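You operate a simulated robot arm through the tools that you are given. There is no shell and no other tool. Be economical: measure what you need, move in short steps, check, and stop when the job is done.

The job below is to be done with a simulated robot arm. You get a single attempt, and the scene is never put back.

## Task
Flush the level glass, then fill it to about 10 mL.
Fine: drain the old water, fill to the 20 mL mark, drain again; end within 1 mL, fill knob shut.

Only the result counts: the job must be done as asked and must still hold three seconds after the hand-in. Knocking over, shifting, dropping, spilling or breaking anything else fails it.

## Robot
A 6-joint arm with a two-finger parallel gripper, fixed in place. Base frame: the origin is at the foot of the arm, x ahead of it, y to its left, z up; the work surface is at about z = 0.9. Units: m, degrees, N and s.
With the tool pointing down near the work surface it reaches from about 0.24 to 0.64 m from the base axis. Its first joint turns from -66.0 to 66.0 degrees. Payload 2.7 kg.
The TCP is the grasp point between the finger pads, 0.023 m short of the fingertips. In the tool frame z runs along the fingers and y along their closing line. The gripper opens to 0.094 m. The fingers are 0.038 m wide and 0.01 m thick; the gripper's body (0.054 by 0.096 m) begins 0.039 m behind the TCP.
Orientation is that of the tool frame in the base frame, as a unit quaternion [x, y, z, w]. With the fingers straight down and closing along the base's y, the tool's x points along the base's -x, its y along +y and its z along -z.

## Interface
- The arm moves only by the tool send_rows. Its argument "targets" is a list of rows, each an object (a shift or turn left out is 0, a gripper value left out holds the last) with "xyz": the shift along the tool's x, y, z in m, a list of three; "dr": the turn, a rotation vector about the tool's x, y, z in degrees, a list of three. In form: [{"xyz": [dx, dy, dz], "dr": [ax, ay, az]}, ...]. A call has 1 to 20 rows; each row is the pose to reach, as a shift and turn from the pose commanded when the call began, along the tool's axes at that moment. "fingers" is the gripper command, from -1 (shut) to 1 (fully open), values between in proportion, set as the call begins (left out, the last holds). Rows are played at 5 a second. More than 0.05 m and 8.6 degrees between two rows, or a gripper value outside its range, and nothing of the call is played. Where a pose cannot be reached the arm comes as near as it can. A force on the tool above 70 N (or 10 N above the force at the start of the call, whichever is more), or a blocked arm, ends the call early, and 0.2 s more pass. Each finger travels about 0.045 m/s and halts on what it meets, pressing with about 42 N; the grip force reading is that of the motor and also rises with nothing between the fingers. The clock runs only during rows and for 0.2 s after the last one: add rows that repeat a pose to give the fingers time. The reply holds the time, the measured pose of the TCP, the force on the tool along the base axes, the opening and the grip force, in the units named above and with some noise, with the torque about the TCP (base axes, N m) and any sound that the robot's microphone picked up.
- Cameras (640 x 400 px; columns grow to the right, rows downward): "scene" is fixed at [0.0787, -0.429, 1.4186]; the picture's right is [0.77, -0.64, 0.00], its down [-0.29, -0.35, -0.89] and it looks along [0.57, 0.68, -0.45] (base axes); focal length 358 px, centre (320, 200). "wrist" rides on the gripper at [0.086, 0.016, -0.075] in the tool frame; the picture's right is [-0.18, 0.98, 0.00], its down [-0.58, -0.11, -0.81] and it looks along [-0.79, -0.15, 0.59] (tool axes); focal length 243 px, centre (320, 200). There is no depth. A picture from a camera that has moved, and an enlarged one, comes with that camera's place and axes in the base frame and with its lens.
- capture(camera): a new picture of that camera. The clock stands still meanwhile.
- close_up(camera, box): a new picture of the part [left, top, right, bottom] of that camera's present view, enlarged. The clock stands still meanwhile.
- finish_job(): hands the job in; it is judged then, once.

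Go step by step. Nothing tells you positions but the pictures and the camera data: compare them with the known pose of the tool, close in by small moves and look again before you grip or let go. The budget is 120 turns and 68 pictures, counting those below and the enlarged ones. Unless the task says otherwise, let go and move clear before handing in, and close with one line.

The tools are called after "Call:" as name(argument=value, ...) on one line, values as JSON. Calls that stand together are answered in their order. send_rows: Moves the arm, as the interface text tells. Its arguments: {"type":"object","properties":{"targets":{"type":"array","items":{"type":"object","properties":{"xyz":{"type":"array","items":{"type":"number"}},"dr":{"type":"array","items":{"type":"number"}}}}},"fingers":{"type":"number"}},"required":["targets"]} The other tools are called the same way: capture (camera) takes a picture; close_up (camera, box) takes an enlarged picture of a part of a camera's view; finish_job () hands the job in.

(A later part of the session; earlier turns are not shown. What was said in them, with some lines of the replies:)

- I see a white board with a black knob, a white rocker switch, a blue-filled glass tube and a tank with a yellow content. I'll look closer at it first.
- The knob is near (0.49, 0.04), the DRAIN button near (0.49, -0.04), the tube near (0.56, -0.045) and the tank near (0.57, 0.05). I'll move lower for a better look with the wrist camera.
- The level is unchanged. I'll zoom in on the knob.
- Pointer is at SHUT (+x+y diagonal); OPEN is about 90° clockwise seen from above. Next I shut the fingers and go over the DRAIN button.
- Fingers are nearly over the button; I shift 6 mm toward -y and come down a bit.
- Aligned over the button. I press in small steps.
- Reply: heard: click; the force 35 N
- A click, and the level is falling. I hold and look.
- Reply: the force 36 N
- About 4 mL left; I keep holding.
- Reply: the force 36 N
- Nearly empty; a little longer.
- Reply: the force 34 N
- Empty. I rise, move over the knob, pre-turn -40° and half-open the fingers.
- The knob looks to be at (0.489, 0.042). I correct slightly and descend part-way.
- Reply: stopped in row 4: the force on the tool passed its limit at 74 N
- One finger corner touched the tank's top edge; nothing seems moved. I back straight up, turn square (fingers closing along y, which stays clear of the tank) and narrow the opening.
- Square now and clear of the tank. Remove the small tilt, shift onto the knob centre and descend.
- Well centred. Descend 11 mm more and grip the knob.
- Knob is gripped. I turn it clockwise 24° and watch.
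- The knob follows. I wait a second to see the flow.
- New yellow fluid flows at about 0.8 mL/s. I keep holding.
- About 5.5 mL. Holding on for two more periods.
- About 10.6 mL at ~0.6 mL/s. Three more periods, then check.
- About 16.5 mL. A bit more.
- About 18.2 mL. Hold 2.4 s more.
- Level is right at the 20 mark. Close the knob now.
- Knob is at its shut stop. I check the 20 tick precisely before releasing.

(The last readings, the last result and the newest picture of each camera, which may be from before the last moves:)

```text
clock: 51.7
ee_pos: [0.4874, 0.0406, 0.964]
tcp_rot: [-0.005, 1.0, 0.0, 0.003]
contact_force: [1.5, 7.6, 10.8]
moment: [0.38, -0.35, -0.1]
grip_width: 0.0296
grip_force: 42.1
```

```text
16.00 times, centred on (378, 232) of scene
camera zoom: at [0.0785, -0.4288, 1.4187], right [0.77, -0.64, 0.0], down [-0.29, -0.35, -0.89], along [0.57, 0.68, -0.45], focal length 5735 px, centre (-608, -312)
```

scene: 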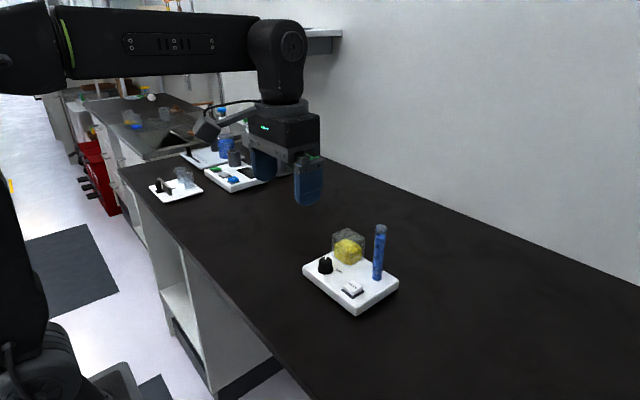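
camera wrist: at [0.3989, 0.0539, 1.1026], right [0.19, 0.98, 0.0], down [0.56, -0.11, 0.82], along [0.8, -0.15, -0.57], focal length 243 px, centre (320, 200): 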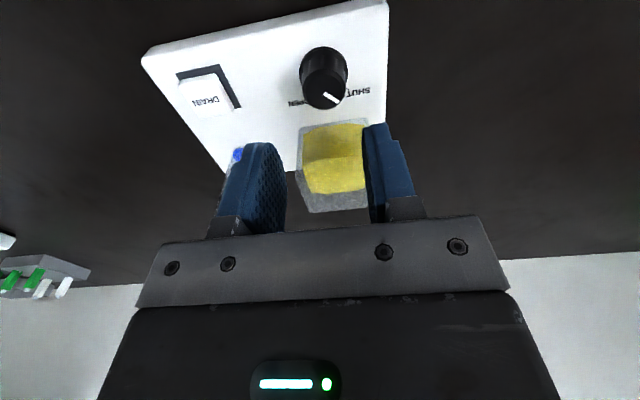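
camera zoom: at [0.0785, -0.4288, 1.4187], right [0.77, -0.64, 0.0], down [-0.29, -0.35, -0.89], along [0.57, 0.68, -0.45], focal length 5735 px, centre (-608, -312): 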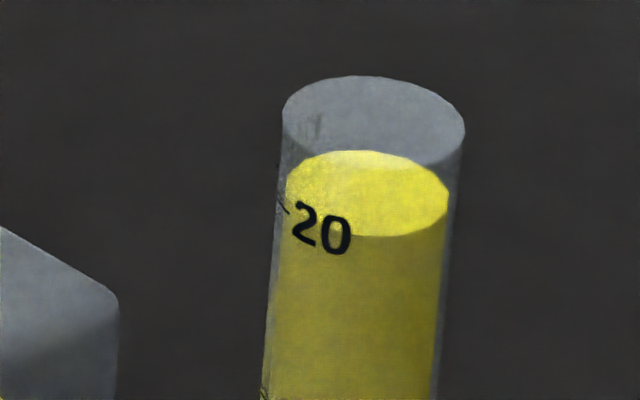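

Level sits on the 20 tick and holds. Release, rise, close fingers and go to DRAIN.

Call:
send_rows(fingers=-0.08, targets=[{"xyz": [0, 0, 0]}, {"xyz": [0, 0, 0]}, {"xyz": [0, 0, 0]}])

Call:
send_rows(targets=[{"xyz": [0, 0, -0.025]}, {"xyz": [0, 0, -0.05]}, {"xyz": [0, 0, -0.07]}, {"xyz": [0, 0, -0.07]}])

Call:
send_rows(fingers=-1, targets=[{"xyz": [0.0005, -0.03, 0]}, {"xyz": [0.001, -0.06, 0]}, {"xyz": [0.002, -0.0865, 0]}, {"xyz": [0.002, -0.0865, 0.03]}, {"xyz": [0.002, -0.0865, 0.052]}, {"xyz": [0.002, -0.0865, 0.06]}, {"xyz": [0.002, -0.0865, 0.06]}])

Call:
capture(camera="wrist")

Call:
close_up(camera="scene", box=[290, 190, 430, 320])

```text
clock: 52.5
ee_pos: [0.4862, 0.0398, 0.9634]
tcp_rot: [-0.004, 1.0, 0.0, 0.001]
contact_force: [-0.4, 0.6, 0.7]
moment: [-0.01, 0.0, 0.02]
grip_width: 0.0431
grip_force: 0.0
```

```text
clock: 53.5
ee_pos: [0.4856, 0.0398, 1.0346]
tcp_rot: [-0.005, 1.0, -0.001, 0.002]
contact_force: [0.4, -0.8, -0.1]
moment: [0.02, -0.01, 0.01]
grip_width: 0.0432
grip_force: 0.1
```

```text
clock: 55.1
ee_pos: [0.485, -0.0471, 0.9745]
tcp_rot: [-0.004, 1.0, -0.001, 0.002]
contact_force: [0.5, -0.5, 0.6]
moment: [0.01, 0.02, -0.05]
grip_width: 0.0001
grip_force: 41.9
```

```text
28 pictures are left
camera wrist: at [0.3982, -0.0309, 1.049], right [0.18, 0.98, 0.0], down [0.58, -0.1, 0.81], along [0.8, -0.14, -0.59], focal length 243 px, centre (320, 200)
```

wrist: 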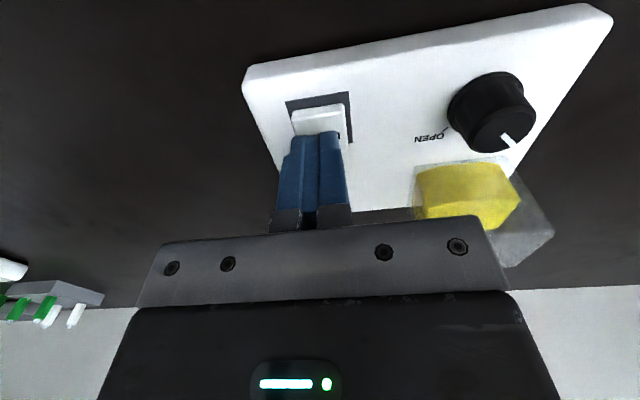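

```text
3.08 times, centred on (360, 255) of scene
camera zoom: at [0.0787, -0.429, 1.4186], right [0.77, -0.64, 0.0], down [-0.29, -0.35, -0.89], along [0.57, 0.68, -0.45], focal length 1103 px, centre (197, 31)
```

zoom: 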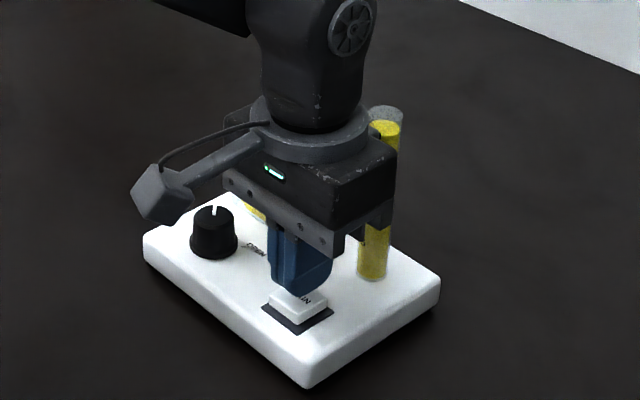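

Aligned; press DRAIN as before and hold.

Call:
send_rows(targets=[{"xyz": [0, 0, 0.005]}, {"xyz": [0, 0, 0.008]}, {"xyz": [0, 0, 0.01]}, {"xyz": [0, 0, 0.012]}, {"xyz": [0, 0, 0.014]}, {"xyz": [0, 0, 0.015]}, {"xyz": [0, 0, 0.015]}, {"xyz": [0, 0, 0.015]}, {"xyz": [0, 0, 0.015]}, {"xyz": [0, 0, 0.015]}, {"xyz": [0, 0, 0.015]}, {"xyz": [0, 0, 0.015]}, {"xyz": [0, 0, 0.015]}, {"xyz": [0, 0, 0.015]}, {"xyz": [0, 0, 0.015]}, {"xyz": [0, 0, 0.015]}, {"xyz": [0, 0, 0.015]}, {"xyz": [0, 0, 0.015]}, {"xyz": [0, 0, 0.015]}, {"xyz": [0, 0, 0.015]}])

Call:
send_rows(targets=[{"xyz": [0, 0, 0]}, {"xyz": [0, 0, 0]}, {"xyz": [0, 0, 0]}, {"xyz": [0, 0, 0]}, {"xyz": [0, 0, 0]}, {"xyz": [0, 0, 0]}, {"xyz": [0, 0, 0]}, {"xyz": [0, 0, 0]}, {"xyz": [0, 0, 0]}, {"xyz": [0, 0, 0]}, {"xyz": [0, 0, 0]}, {"xyz": [0, 0, 0]}, {"xyz": [0, 0, 0]}, {"xyz": [0, 0, 0]}, {"xyz": [0, 0, 0]}, {"xyz": [0, 0, 0]}, {"xyz": [0, 0, 0]}, {"xyz": [0, 0, 0]}, {"xyz": [0, 0, 0]}, {"xyz": [0, 0, 0]}])

Call:
close_up(camera="scene", box=[330, 210, 410, 290])

```text
clock: 59.3
ee_pos: [0.4867, -0.0471, 0.9613]
tcp_rot: [-0.005, 1.0, 0.0, 0.004]
contact_force: [-0.2, -0.3, 27.6]
moment: [0.01, 0.33, 0.04]
grip_width: 0.0002
grip_force: 41.8
heard: click
```

```text
clock: 63.5
ee_pos: [0.4868, -0.0474, 0.9595]
tcp_rot: [-0.005, 1.0, -0.001, 0.005]
contact_force: [-0.2, -0.3, 27.2]
moment: [0.04, 0.33, -0.01]
grip_width: 0.0
grip_force: 42.2
```

```text
5.00 times, centred on (370, 250) of scene
camera zoom: at [0.0782, -0.429, 1.4186], right [0.77, -0.64, 0.0], down [-0.29, -0.35, -0.89], along [0.57, 0.68, -0.45], focal length 1792 px, centre (70, -50)
```

zoom: 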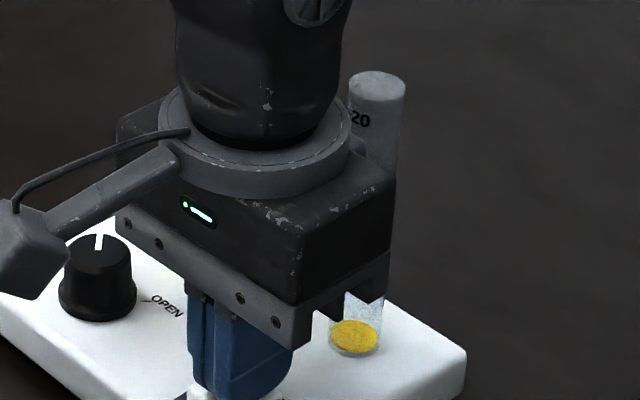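

Drained. One more second to be sure, then release and return to the knob.

Call:
send_rows(targets=[{"xyz": [0, 0, 0]}, {"xyz": [0, 0, 0]}, {"xyz": [0, 0, 0]}, {"xyz": [0, 0, 0]}, {"xyz": [0, 0, 0]}, {"xyz": [0, 0, 0]}, {"xyz": [0, 0, 0]}])

Call:
send_rows(targets=[{"xyz": [0, 0, -0.04]}, {"xyz": [0, 0, -0.075]}, {"xyz": [0, 0, -0.075]}])

Call:
send_rows(fingers=-0.08, targets=[{"xyz": [0, 0.03, 0]}, {"xyz": [-0.001, 0.06, 0]}, {"xyz": [-0.001, 0.087, 0]}, {"xyz": [-0.001, 0.087, 0.02]}, {"xyz": [-0.001, 0.087, 0.04]}, {"xyz": [-0.001, 0.087, 0.055]}, {"xyz": [-0.001, 0.087, 0.06]}, {"xyz": [-0.001, 0.087, 0.06]}])

Call:
close_up(camera="wrist", box=[200, 40, 440, 240])

Call:
close_up(camera="scene", box=[290, 210, 410, 310])

```text
clock: 65.1
ee_pos: [0.4861, -0.047, 0.9613]
tcp_rot: [-0.004, 1.0, -0.001, 0.004]
contact_force: [0.7, 0.2, 26.2]
moment: [0.01, 0.34, 0.04]
grip_width: 0.0
grip_force: 41.4
```

```text
clock: 65.9
ee_pos: [0.4836, -0.0467, 1.034]
tcp_rot: [-0.004, 1.0, -0.002, 0.001]
contact_force: [-0.2, -0.2, -0.5]
moment: [0.01, -0.01, 0.03]
grip_width: 0.0
grip_force: 42.3
```

```text
clock: 67.7
ee_pos: [0.487, 0.039, 0.9734]
tcp_rot: [-0.004, 1.0, -0.001, 0.002]
contact_force: [-0.1, 0.1, -0.2]
moment: [0.01, -0.03, -0.03]
grip_width: 0.0432
grip_force: 0.1
```

```text
2.00 times, centred on (320, 140) of wrist
camera zoom: at [0.3996, 0.0552, 1.0478], right [0.18, 0.98, 0.0], down [0.58, -0.1, 0.81], along [0.8, -0.14, -0.59], focal length 485 px, centre (320, 320)
```

zoom: 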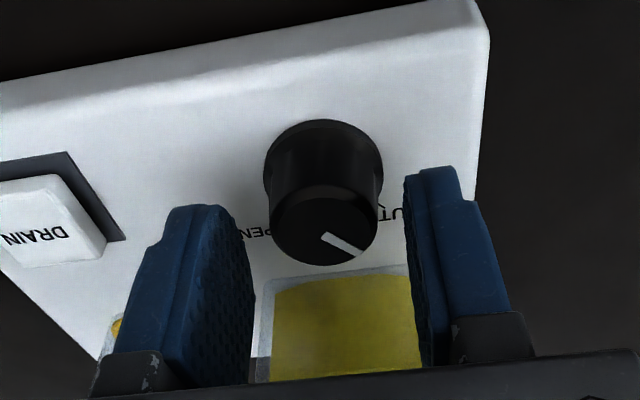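

```text
4.00 times, centred on (350, 260) of scene
camera zoom: at [0.0787, -0.429, 1.4186], right [0.77, -0.64, 0.0], down [-0.29, -0.35, -0.89], along [0.57, 0.68, -0.45], focal length 1434 px, centre (200, -40)
```

zoom: 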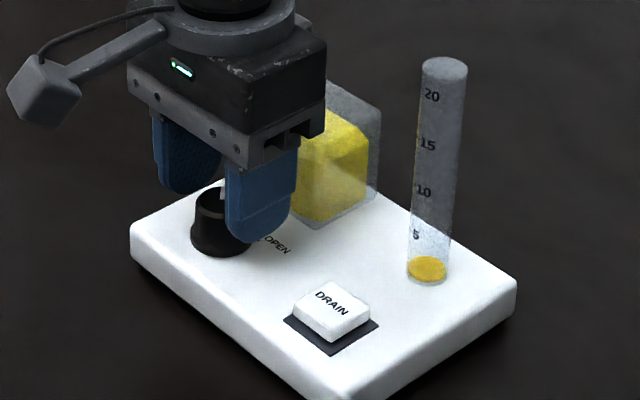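

Empty, knob still shut, board unmoved. Grip the knob and open again 24°.

Call:
send_rows(targets=[{"xyz": [0, 0.001, 0.006]}, {"xyz": [0, 0.001, 0.0105]}, {"xyz": [0, 0.001, 0.0105]}])

Call:
send_rows(fingers=-1, targets=[{"xyz": [0, 0, 0]}, {"xyz": [0, 0, 0]}, {"xyz": [0, 0, 0]}])

Call:
send_rows(targets=[{"dr": [0, 0, 8]}, {"dr": [0, 0, 16]}, {"dr": [0, 0, 24]}, {"dr": [0, 0, 24]}, {"dr": [0, 0, 24]}, {"dr": [0, 0, 24]}, {"dr": [0, 0, 24]}, {"dr": [0, 0, 24]}, {"dr": [0, 0, 24]}, {"dr": [0, 0, 24]}, {"dr": [0, 0, 24]}, {"dr": [0, 0, 24]}, {"dr": [0, 0, 24]}, {"dr": [0, 0, 24]}])

Call:
close_up(camera="scene", box=[370, 216, 422, 292])

```text
clock: 68.5
ee_pos: [0.4867, 0.0413, 0.9625]
tcp_rot: [-0.005, 1.0, -0.002, 0.001]
contact_force: [-0.4, -0.3, -0.4]
moment: [0.01, 0.02, 0.0]
grip_width: 0.0432
grip_force: 0.0
```

```text
clock: 69.3
ee_pos: [0.485, 0.0399, 0.9627]
tcp_rot: [-0.004, 1.0, -0.001, 0.002]
contact_force: [0.1, -6.6, -0.6]
moment: [0.24, -0.02, 0.01]
grip_width: 0.0293
grip_force: 42.3
```

```text
clock: 72.3
ee_pos: [0.4864, 0.0409, 0.9629]
tcp_rot: [0.203, 0.979, 0.0, 0.003]
contact_force: [1.5, -6.6, -0.5]
moment: [-0.41, 0.13, 0.0]
grip_width: 0.0293
grip_force: 42.3
```

```text
5.26 times, centred on (396, 254) of scene
camera zoom: at [0.0787, -0.4292, 1.4186], right [0.77, -0.64, 0.0], down [-0.29, -0.35, -0.89], along [0.57, 0.68, -0.45], focal length 1886 px, centre (-80, -84)
```

zoom: 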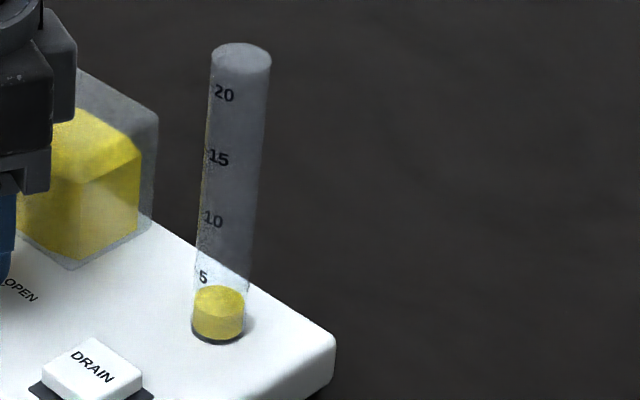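

About 2.2 mL. Two more periods.

Call:
send_rows(targets=[{"xyz": [0, 0, 0]}, {"xyz": [0, 0, 0]}, {"xyz": [0, 0, 0]}, {"xyz": [0, 0, 0]}, {"xyz": [0, 0, 0]}, {"xyz": [0, 0, 0]}, {"xyz": [0, 0, 0]}, {"xyz": [0, 0, 0]}, {"xyz": [0, 0, 0]}, {"xyz": [0, 0, 0]}, {"xyz": [0, 0, 0]}, {"xyz": [0, 0, 0]}, {"xyz": [0, 0, 0]}, {"xyz": [0, 0, 0]}, {"xyz": [0, 0, 0]}, {"xyz": [0, 0, 0]}, {"xyz": [0, 0, 0]}, {"xyz": [0, 0, 0]}, {"xyz": [0, 0, 0]}, {"xyz": [0, 0, 0]}])

Call:
send_rows(targets=[{"xyz": [0, 0, 0]}, {"xyz": [0, 0, 0]}, {"xyz": [0, 0, 0]}, {"xyz": [0, 0, 0]}, {"xyz": [0, 0, 0]}, {"xyz": [0, 0, 0]}, {"xyz": [0, 0, 0]}, {"xyz": [0, 0, 0]}, {"xyz": [0, 0, 0]}, {"xyz": [0, 0, 0]}, {"xyz": [0, 0, 0]}, {"xyz": [0, 0, 0]}, {"xyz": [0, 0, 0]}, {"xyz": [0, 0, 0]}, {"xyz": [0, 0, 0]}, {"xyz": [0, 0, 0]}, {"xyz": [0, 0, 0]}, {"xyz": [0, 0, 0]}, {"xyz": [0, 0, 0]}])

Call:
close_up(camera="scene", box=[370, 216, 422, 292])

Call:
close_up(camera="scene", box=[360, 246, 392, 266])

```text
clock: 76.5
ee_pos: [0.4847, 0.0402, 0.9631]
tcp_rot: [0.204, 0.979, 0.0, 0.002]
contact_force: [0.9, -4.1, 0.2]
moment: [-0.39, 0.16, -0.02]
grip_width: 0.0294
grip_force: 41.6
```

```text
clock: 80.5
ee_pos: [0.4871, 0.0407, 0.9637]
tcp_rot: [0.204, 0.979, -0.001, 0.003]
contact_force: [-0.4, -3.6, 0.6]
moment: [-0.34, 0.08, 0.0]
grip_width: 0.0295
grip_force: 41.7
```

```text
5.26 times, centred on (396, 254) of scene
camera zoom: at [0.0787, -0.4291, 1.4186], right [0.77, -0.64, 0.0], down [-0.29, -0.35, -0.89], along [0.57, 0.68, -0.45], focal length 1886 px, centre (-80, -84)
```

zoom: 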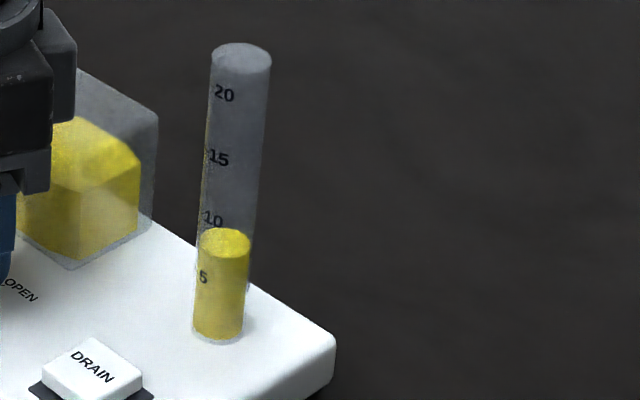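

```text
16.00 times, centred on (376, 256) of scene
camera zoom: at [0.0787, -0.4291, 1.4186], right [0.77, -0.64, 0.0], down [-0.29, -0.35, -0.89], along [0.57, 0.68, -0.45], focal length 5735 px, centre (-576, -696)
```

zoom: 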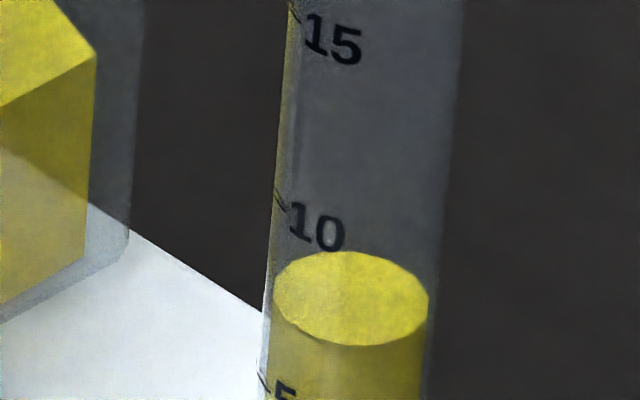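

About 7.2 mL by the ticks. Hold 2.8 s more.

Call:
send_rows(targets=[{"xyz": [0, 0, 0]}, {"xyz": [0, 0, 0]}, {"xyz": [0, 0, 0]}, {"xyz": [0, 0, 0]}, {"xyz": [0, 0, 0]}, {"xyz": [0, 0, 0]}, {"xyz": [0, 0, 0]}, {"xyz": [0, 0, 0]}, {"xyz": [0, 0, 0]}, {"xyz": [0, 0, 0]}, {"xyz": [0, 0, 0]}, {"xyz": [0, 0, 0]}, {"xyz": [0, 0, 0]}, {"xyz": [0, 0, 0]}])

Call:
close_up(camera="scene", box=[360, 246, 392, 266])

```text
clock: 83.5
ee_pos: [0.4851, 0.0416, 0.963]
tcp_rot: [0.204, 0.979, 0.0, 0.003]
contact_force: [-0.6, -1.8, 0.4]
moment: [-0.35, 0.13, -0.01]
grip_width: 0.0294
grip_force: 41.8
```

```text
16.00 times, centred on (376, 256) of scene
camera zoom: at [0.0787, -0.4291, 1.4186], right [0.77, -0.64, 0.0], down [-0.29, -0.35, -0.89], along [0.57, 0.68, -0.45], focal length 5735 px, centre (-576, -696)
```

zoom: 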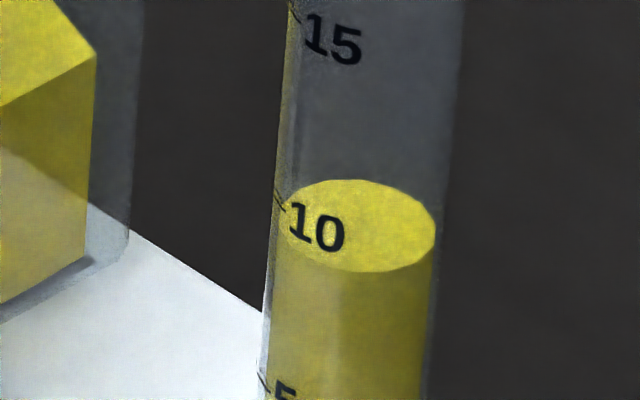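

About 9.3 mL. Hold 0.6 s and close in the same call.

Call:
send_rows(targets=[{"xyz": [0, 0, 0]}, {"xyz": [0, 0, 0]}, {"xyz": [0, 0, 0]}, {"dr": [0, 0, -8]}, {"dr": [0, 0, -16]}, {"dr": [0, 0, -24]}, {"dr": [0, 0, -26]}, {"dr": [0, 0, -26]}, {"dr": [0, 0, -25]}])

Call:
close_up(camera="scene", box=[360, 246, 392, 266])

Call:
close_up(camera="wrist", box=[200, 40, 440, 240])

```text
clock: 85.5
ee_pos: [0.4853, 0.0412, 0.9635]
tcp_rot: [-0.013, 1.0, 0.0, 0.001]
contact_force: [-4.6, -8.4, 0.4]
moment: [0.29, -0.37, -0.26]
grip_width: 0.0293
grip_force: 42.0
```

```text
16.00 times, centred on (376, 256) of scene
camera zoom: at [0.0785, -0.4293, 1.4185], right [0.77, -0.64, 0.0], down [-0.29, -0.35, -0.89], along [0.57, 0.68, -0.45], focal length 5735 px, centre (-576, -696)
```

zoom: 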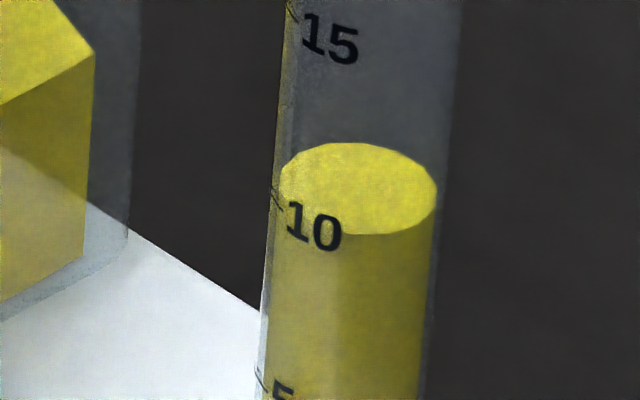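

```text
2.00 times, centred on (320, 140) of wrist
camera zoom: at [0.3989, 0.0553, 1.0378], right [0.16, 0.99, 0.0], down [0.58, -0.09, 0.81], along [0.8, -0.13, -0.59], focal length 485 px, centre (320, 320)
```

zoom: 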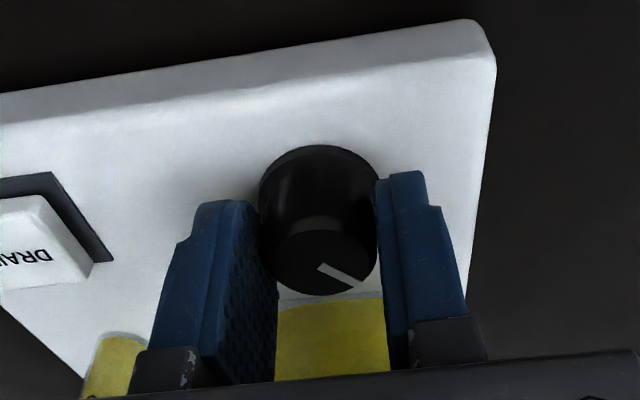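

Level about 10 mL, knob at the shut stop. Release and move clear.

Call:
send_rows(fingers=-0.08, targets=[{"xyz": [0, 0, 0]}, {"xyz": [0, 0, 0]}, {"xyz": [0, 0, 0]}])

Call:
send_rows(targets=[{"xyz": [0, 0, -0.025]}, {"xyz": [0, 0, -0.05]}, {"xyz": [0, 0, -0.07]}, {"xyz": [0.03, 0, -0.1]}, {"xyz": [0.06, 0, -0.13]}, {"xyz": [0.09, 0, -0.13]}, {"xyz": [0.09, 0, -0.13]}, {"xyz": [0.09, 0, -0.13]}, {"xyz": [0.09, 0, -0.13]}, {"xyz": [0.09, 0, -0.13]}, {"xyz": [0.09, 0, -0.13]}])

Call:
close_up(camera="scene", box=[360, 246, 392, 266])

Call:
close_up(camera="scene", box=[290, 210, 410, 310])

Call:
close_up(camera="wrist", box=[240, 60, 440, 220])

```text
clock: 86.3
ee_pos: [0.4855, 0.0407, 0.9629]
tcp_rot: [-0.014, 1.0, -0.001, 0.001]
contact_force: [0.6, 0.1, -0.4]
moment: [-0.05, 0.0, 0.0]
grip_width: 0.0433
grip_force: 0.0
```

```text
clock: 88.7
ee_pos: [0.396, 0.042, 1.0916]
tcp_rot: [-0.013, 1.0, -0.001, 0.002]
contact_force: [0.3, 0.1, -0.4]
moment: [0.04, 0.01, 0.0]
grip_width: 0.0431
grip_force: 0.0
```

```text
16.00 times, centred on (376, 256) of scene
camera zoom: at [0.0787, -0.429, 1.4186], right [0.77, -0.64, 0.0], down [-0.29, -0.35, -0.89], along [0.57, 0.68, -0.45], focal length 5735 px, centre (-576, -696)
```

zoom: 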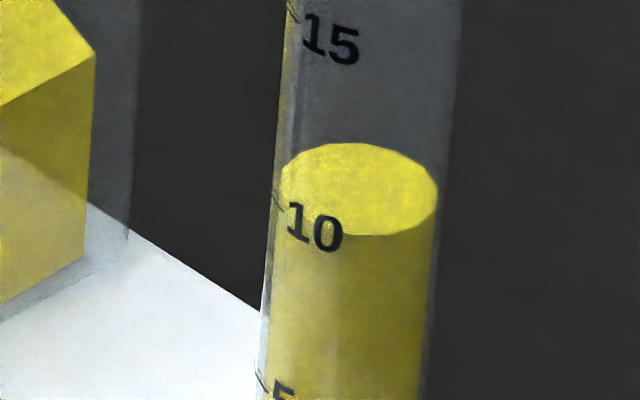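

```text
4.00 times, centred on (350, 260) of scene
camera zoom: at [0.0787, -0.429, 1.4186], right [0.77, -0.64, 0.0], down [-0.29, -0.35, -0.89], along [0.57, 0.68, -0.45], focal length 1434 px, centre (200, -40)
```

zoom: 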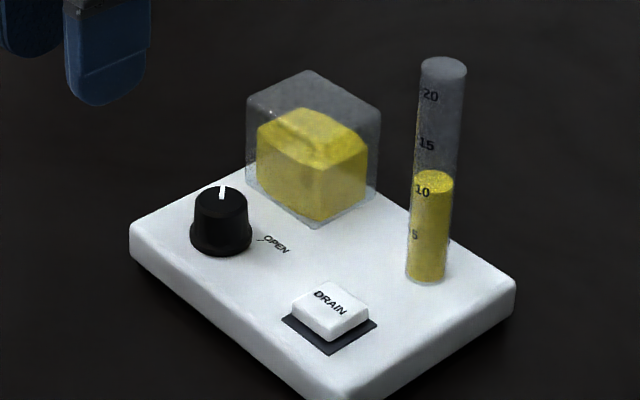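

```text
2.50 times, centred on (340, 140) of wrist
camera zoom: at [0.3081, 0.0563, 1.1674], right [0.16, 0.99, 0.0], down [0.58, -0.09, 0.81], along [0.8, -0.13, -0.59], focal length 606 px, centre (270, 350)
```

zoom: 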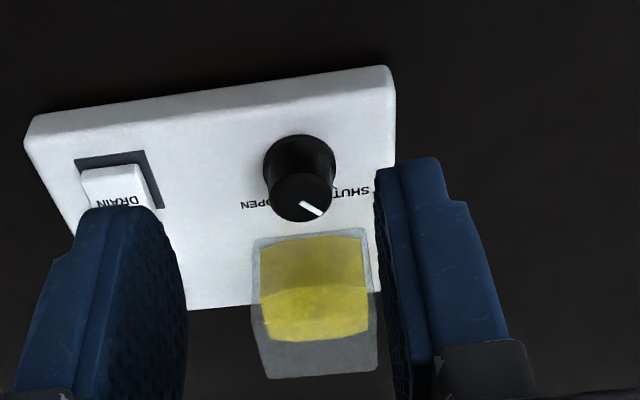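

The level holds at about 10 mL with the knob at SHUT, and the arm is clear of the board. I'm handing in.

Call:
finish_job()

```text
The job is handed in.
```

I drained the old blue water, filled the glass to the 20 mL mark, drained it again, and refilled it to about 10 mL (I read 10.2 mL). The knob is shut and the arm is clear. On the first approach to the knob, one finger touched the tank's top edge, and the board may have moved about 1 mm overall.
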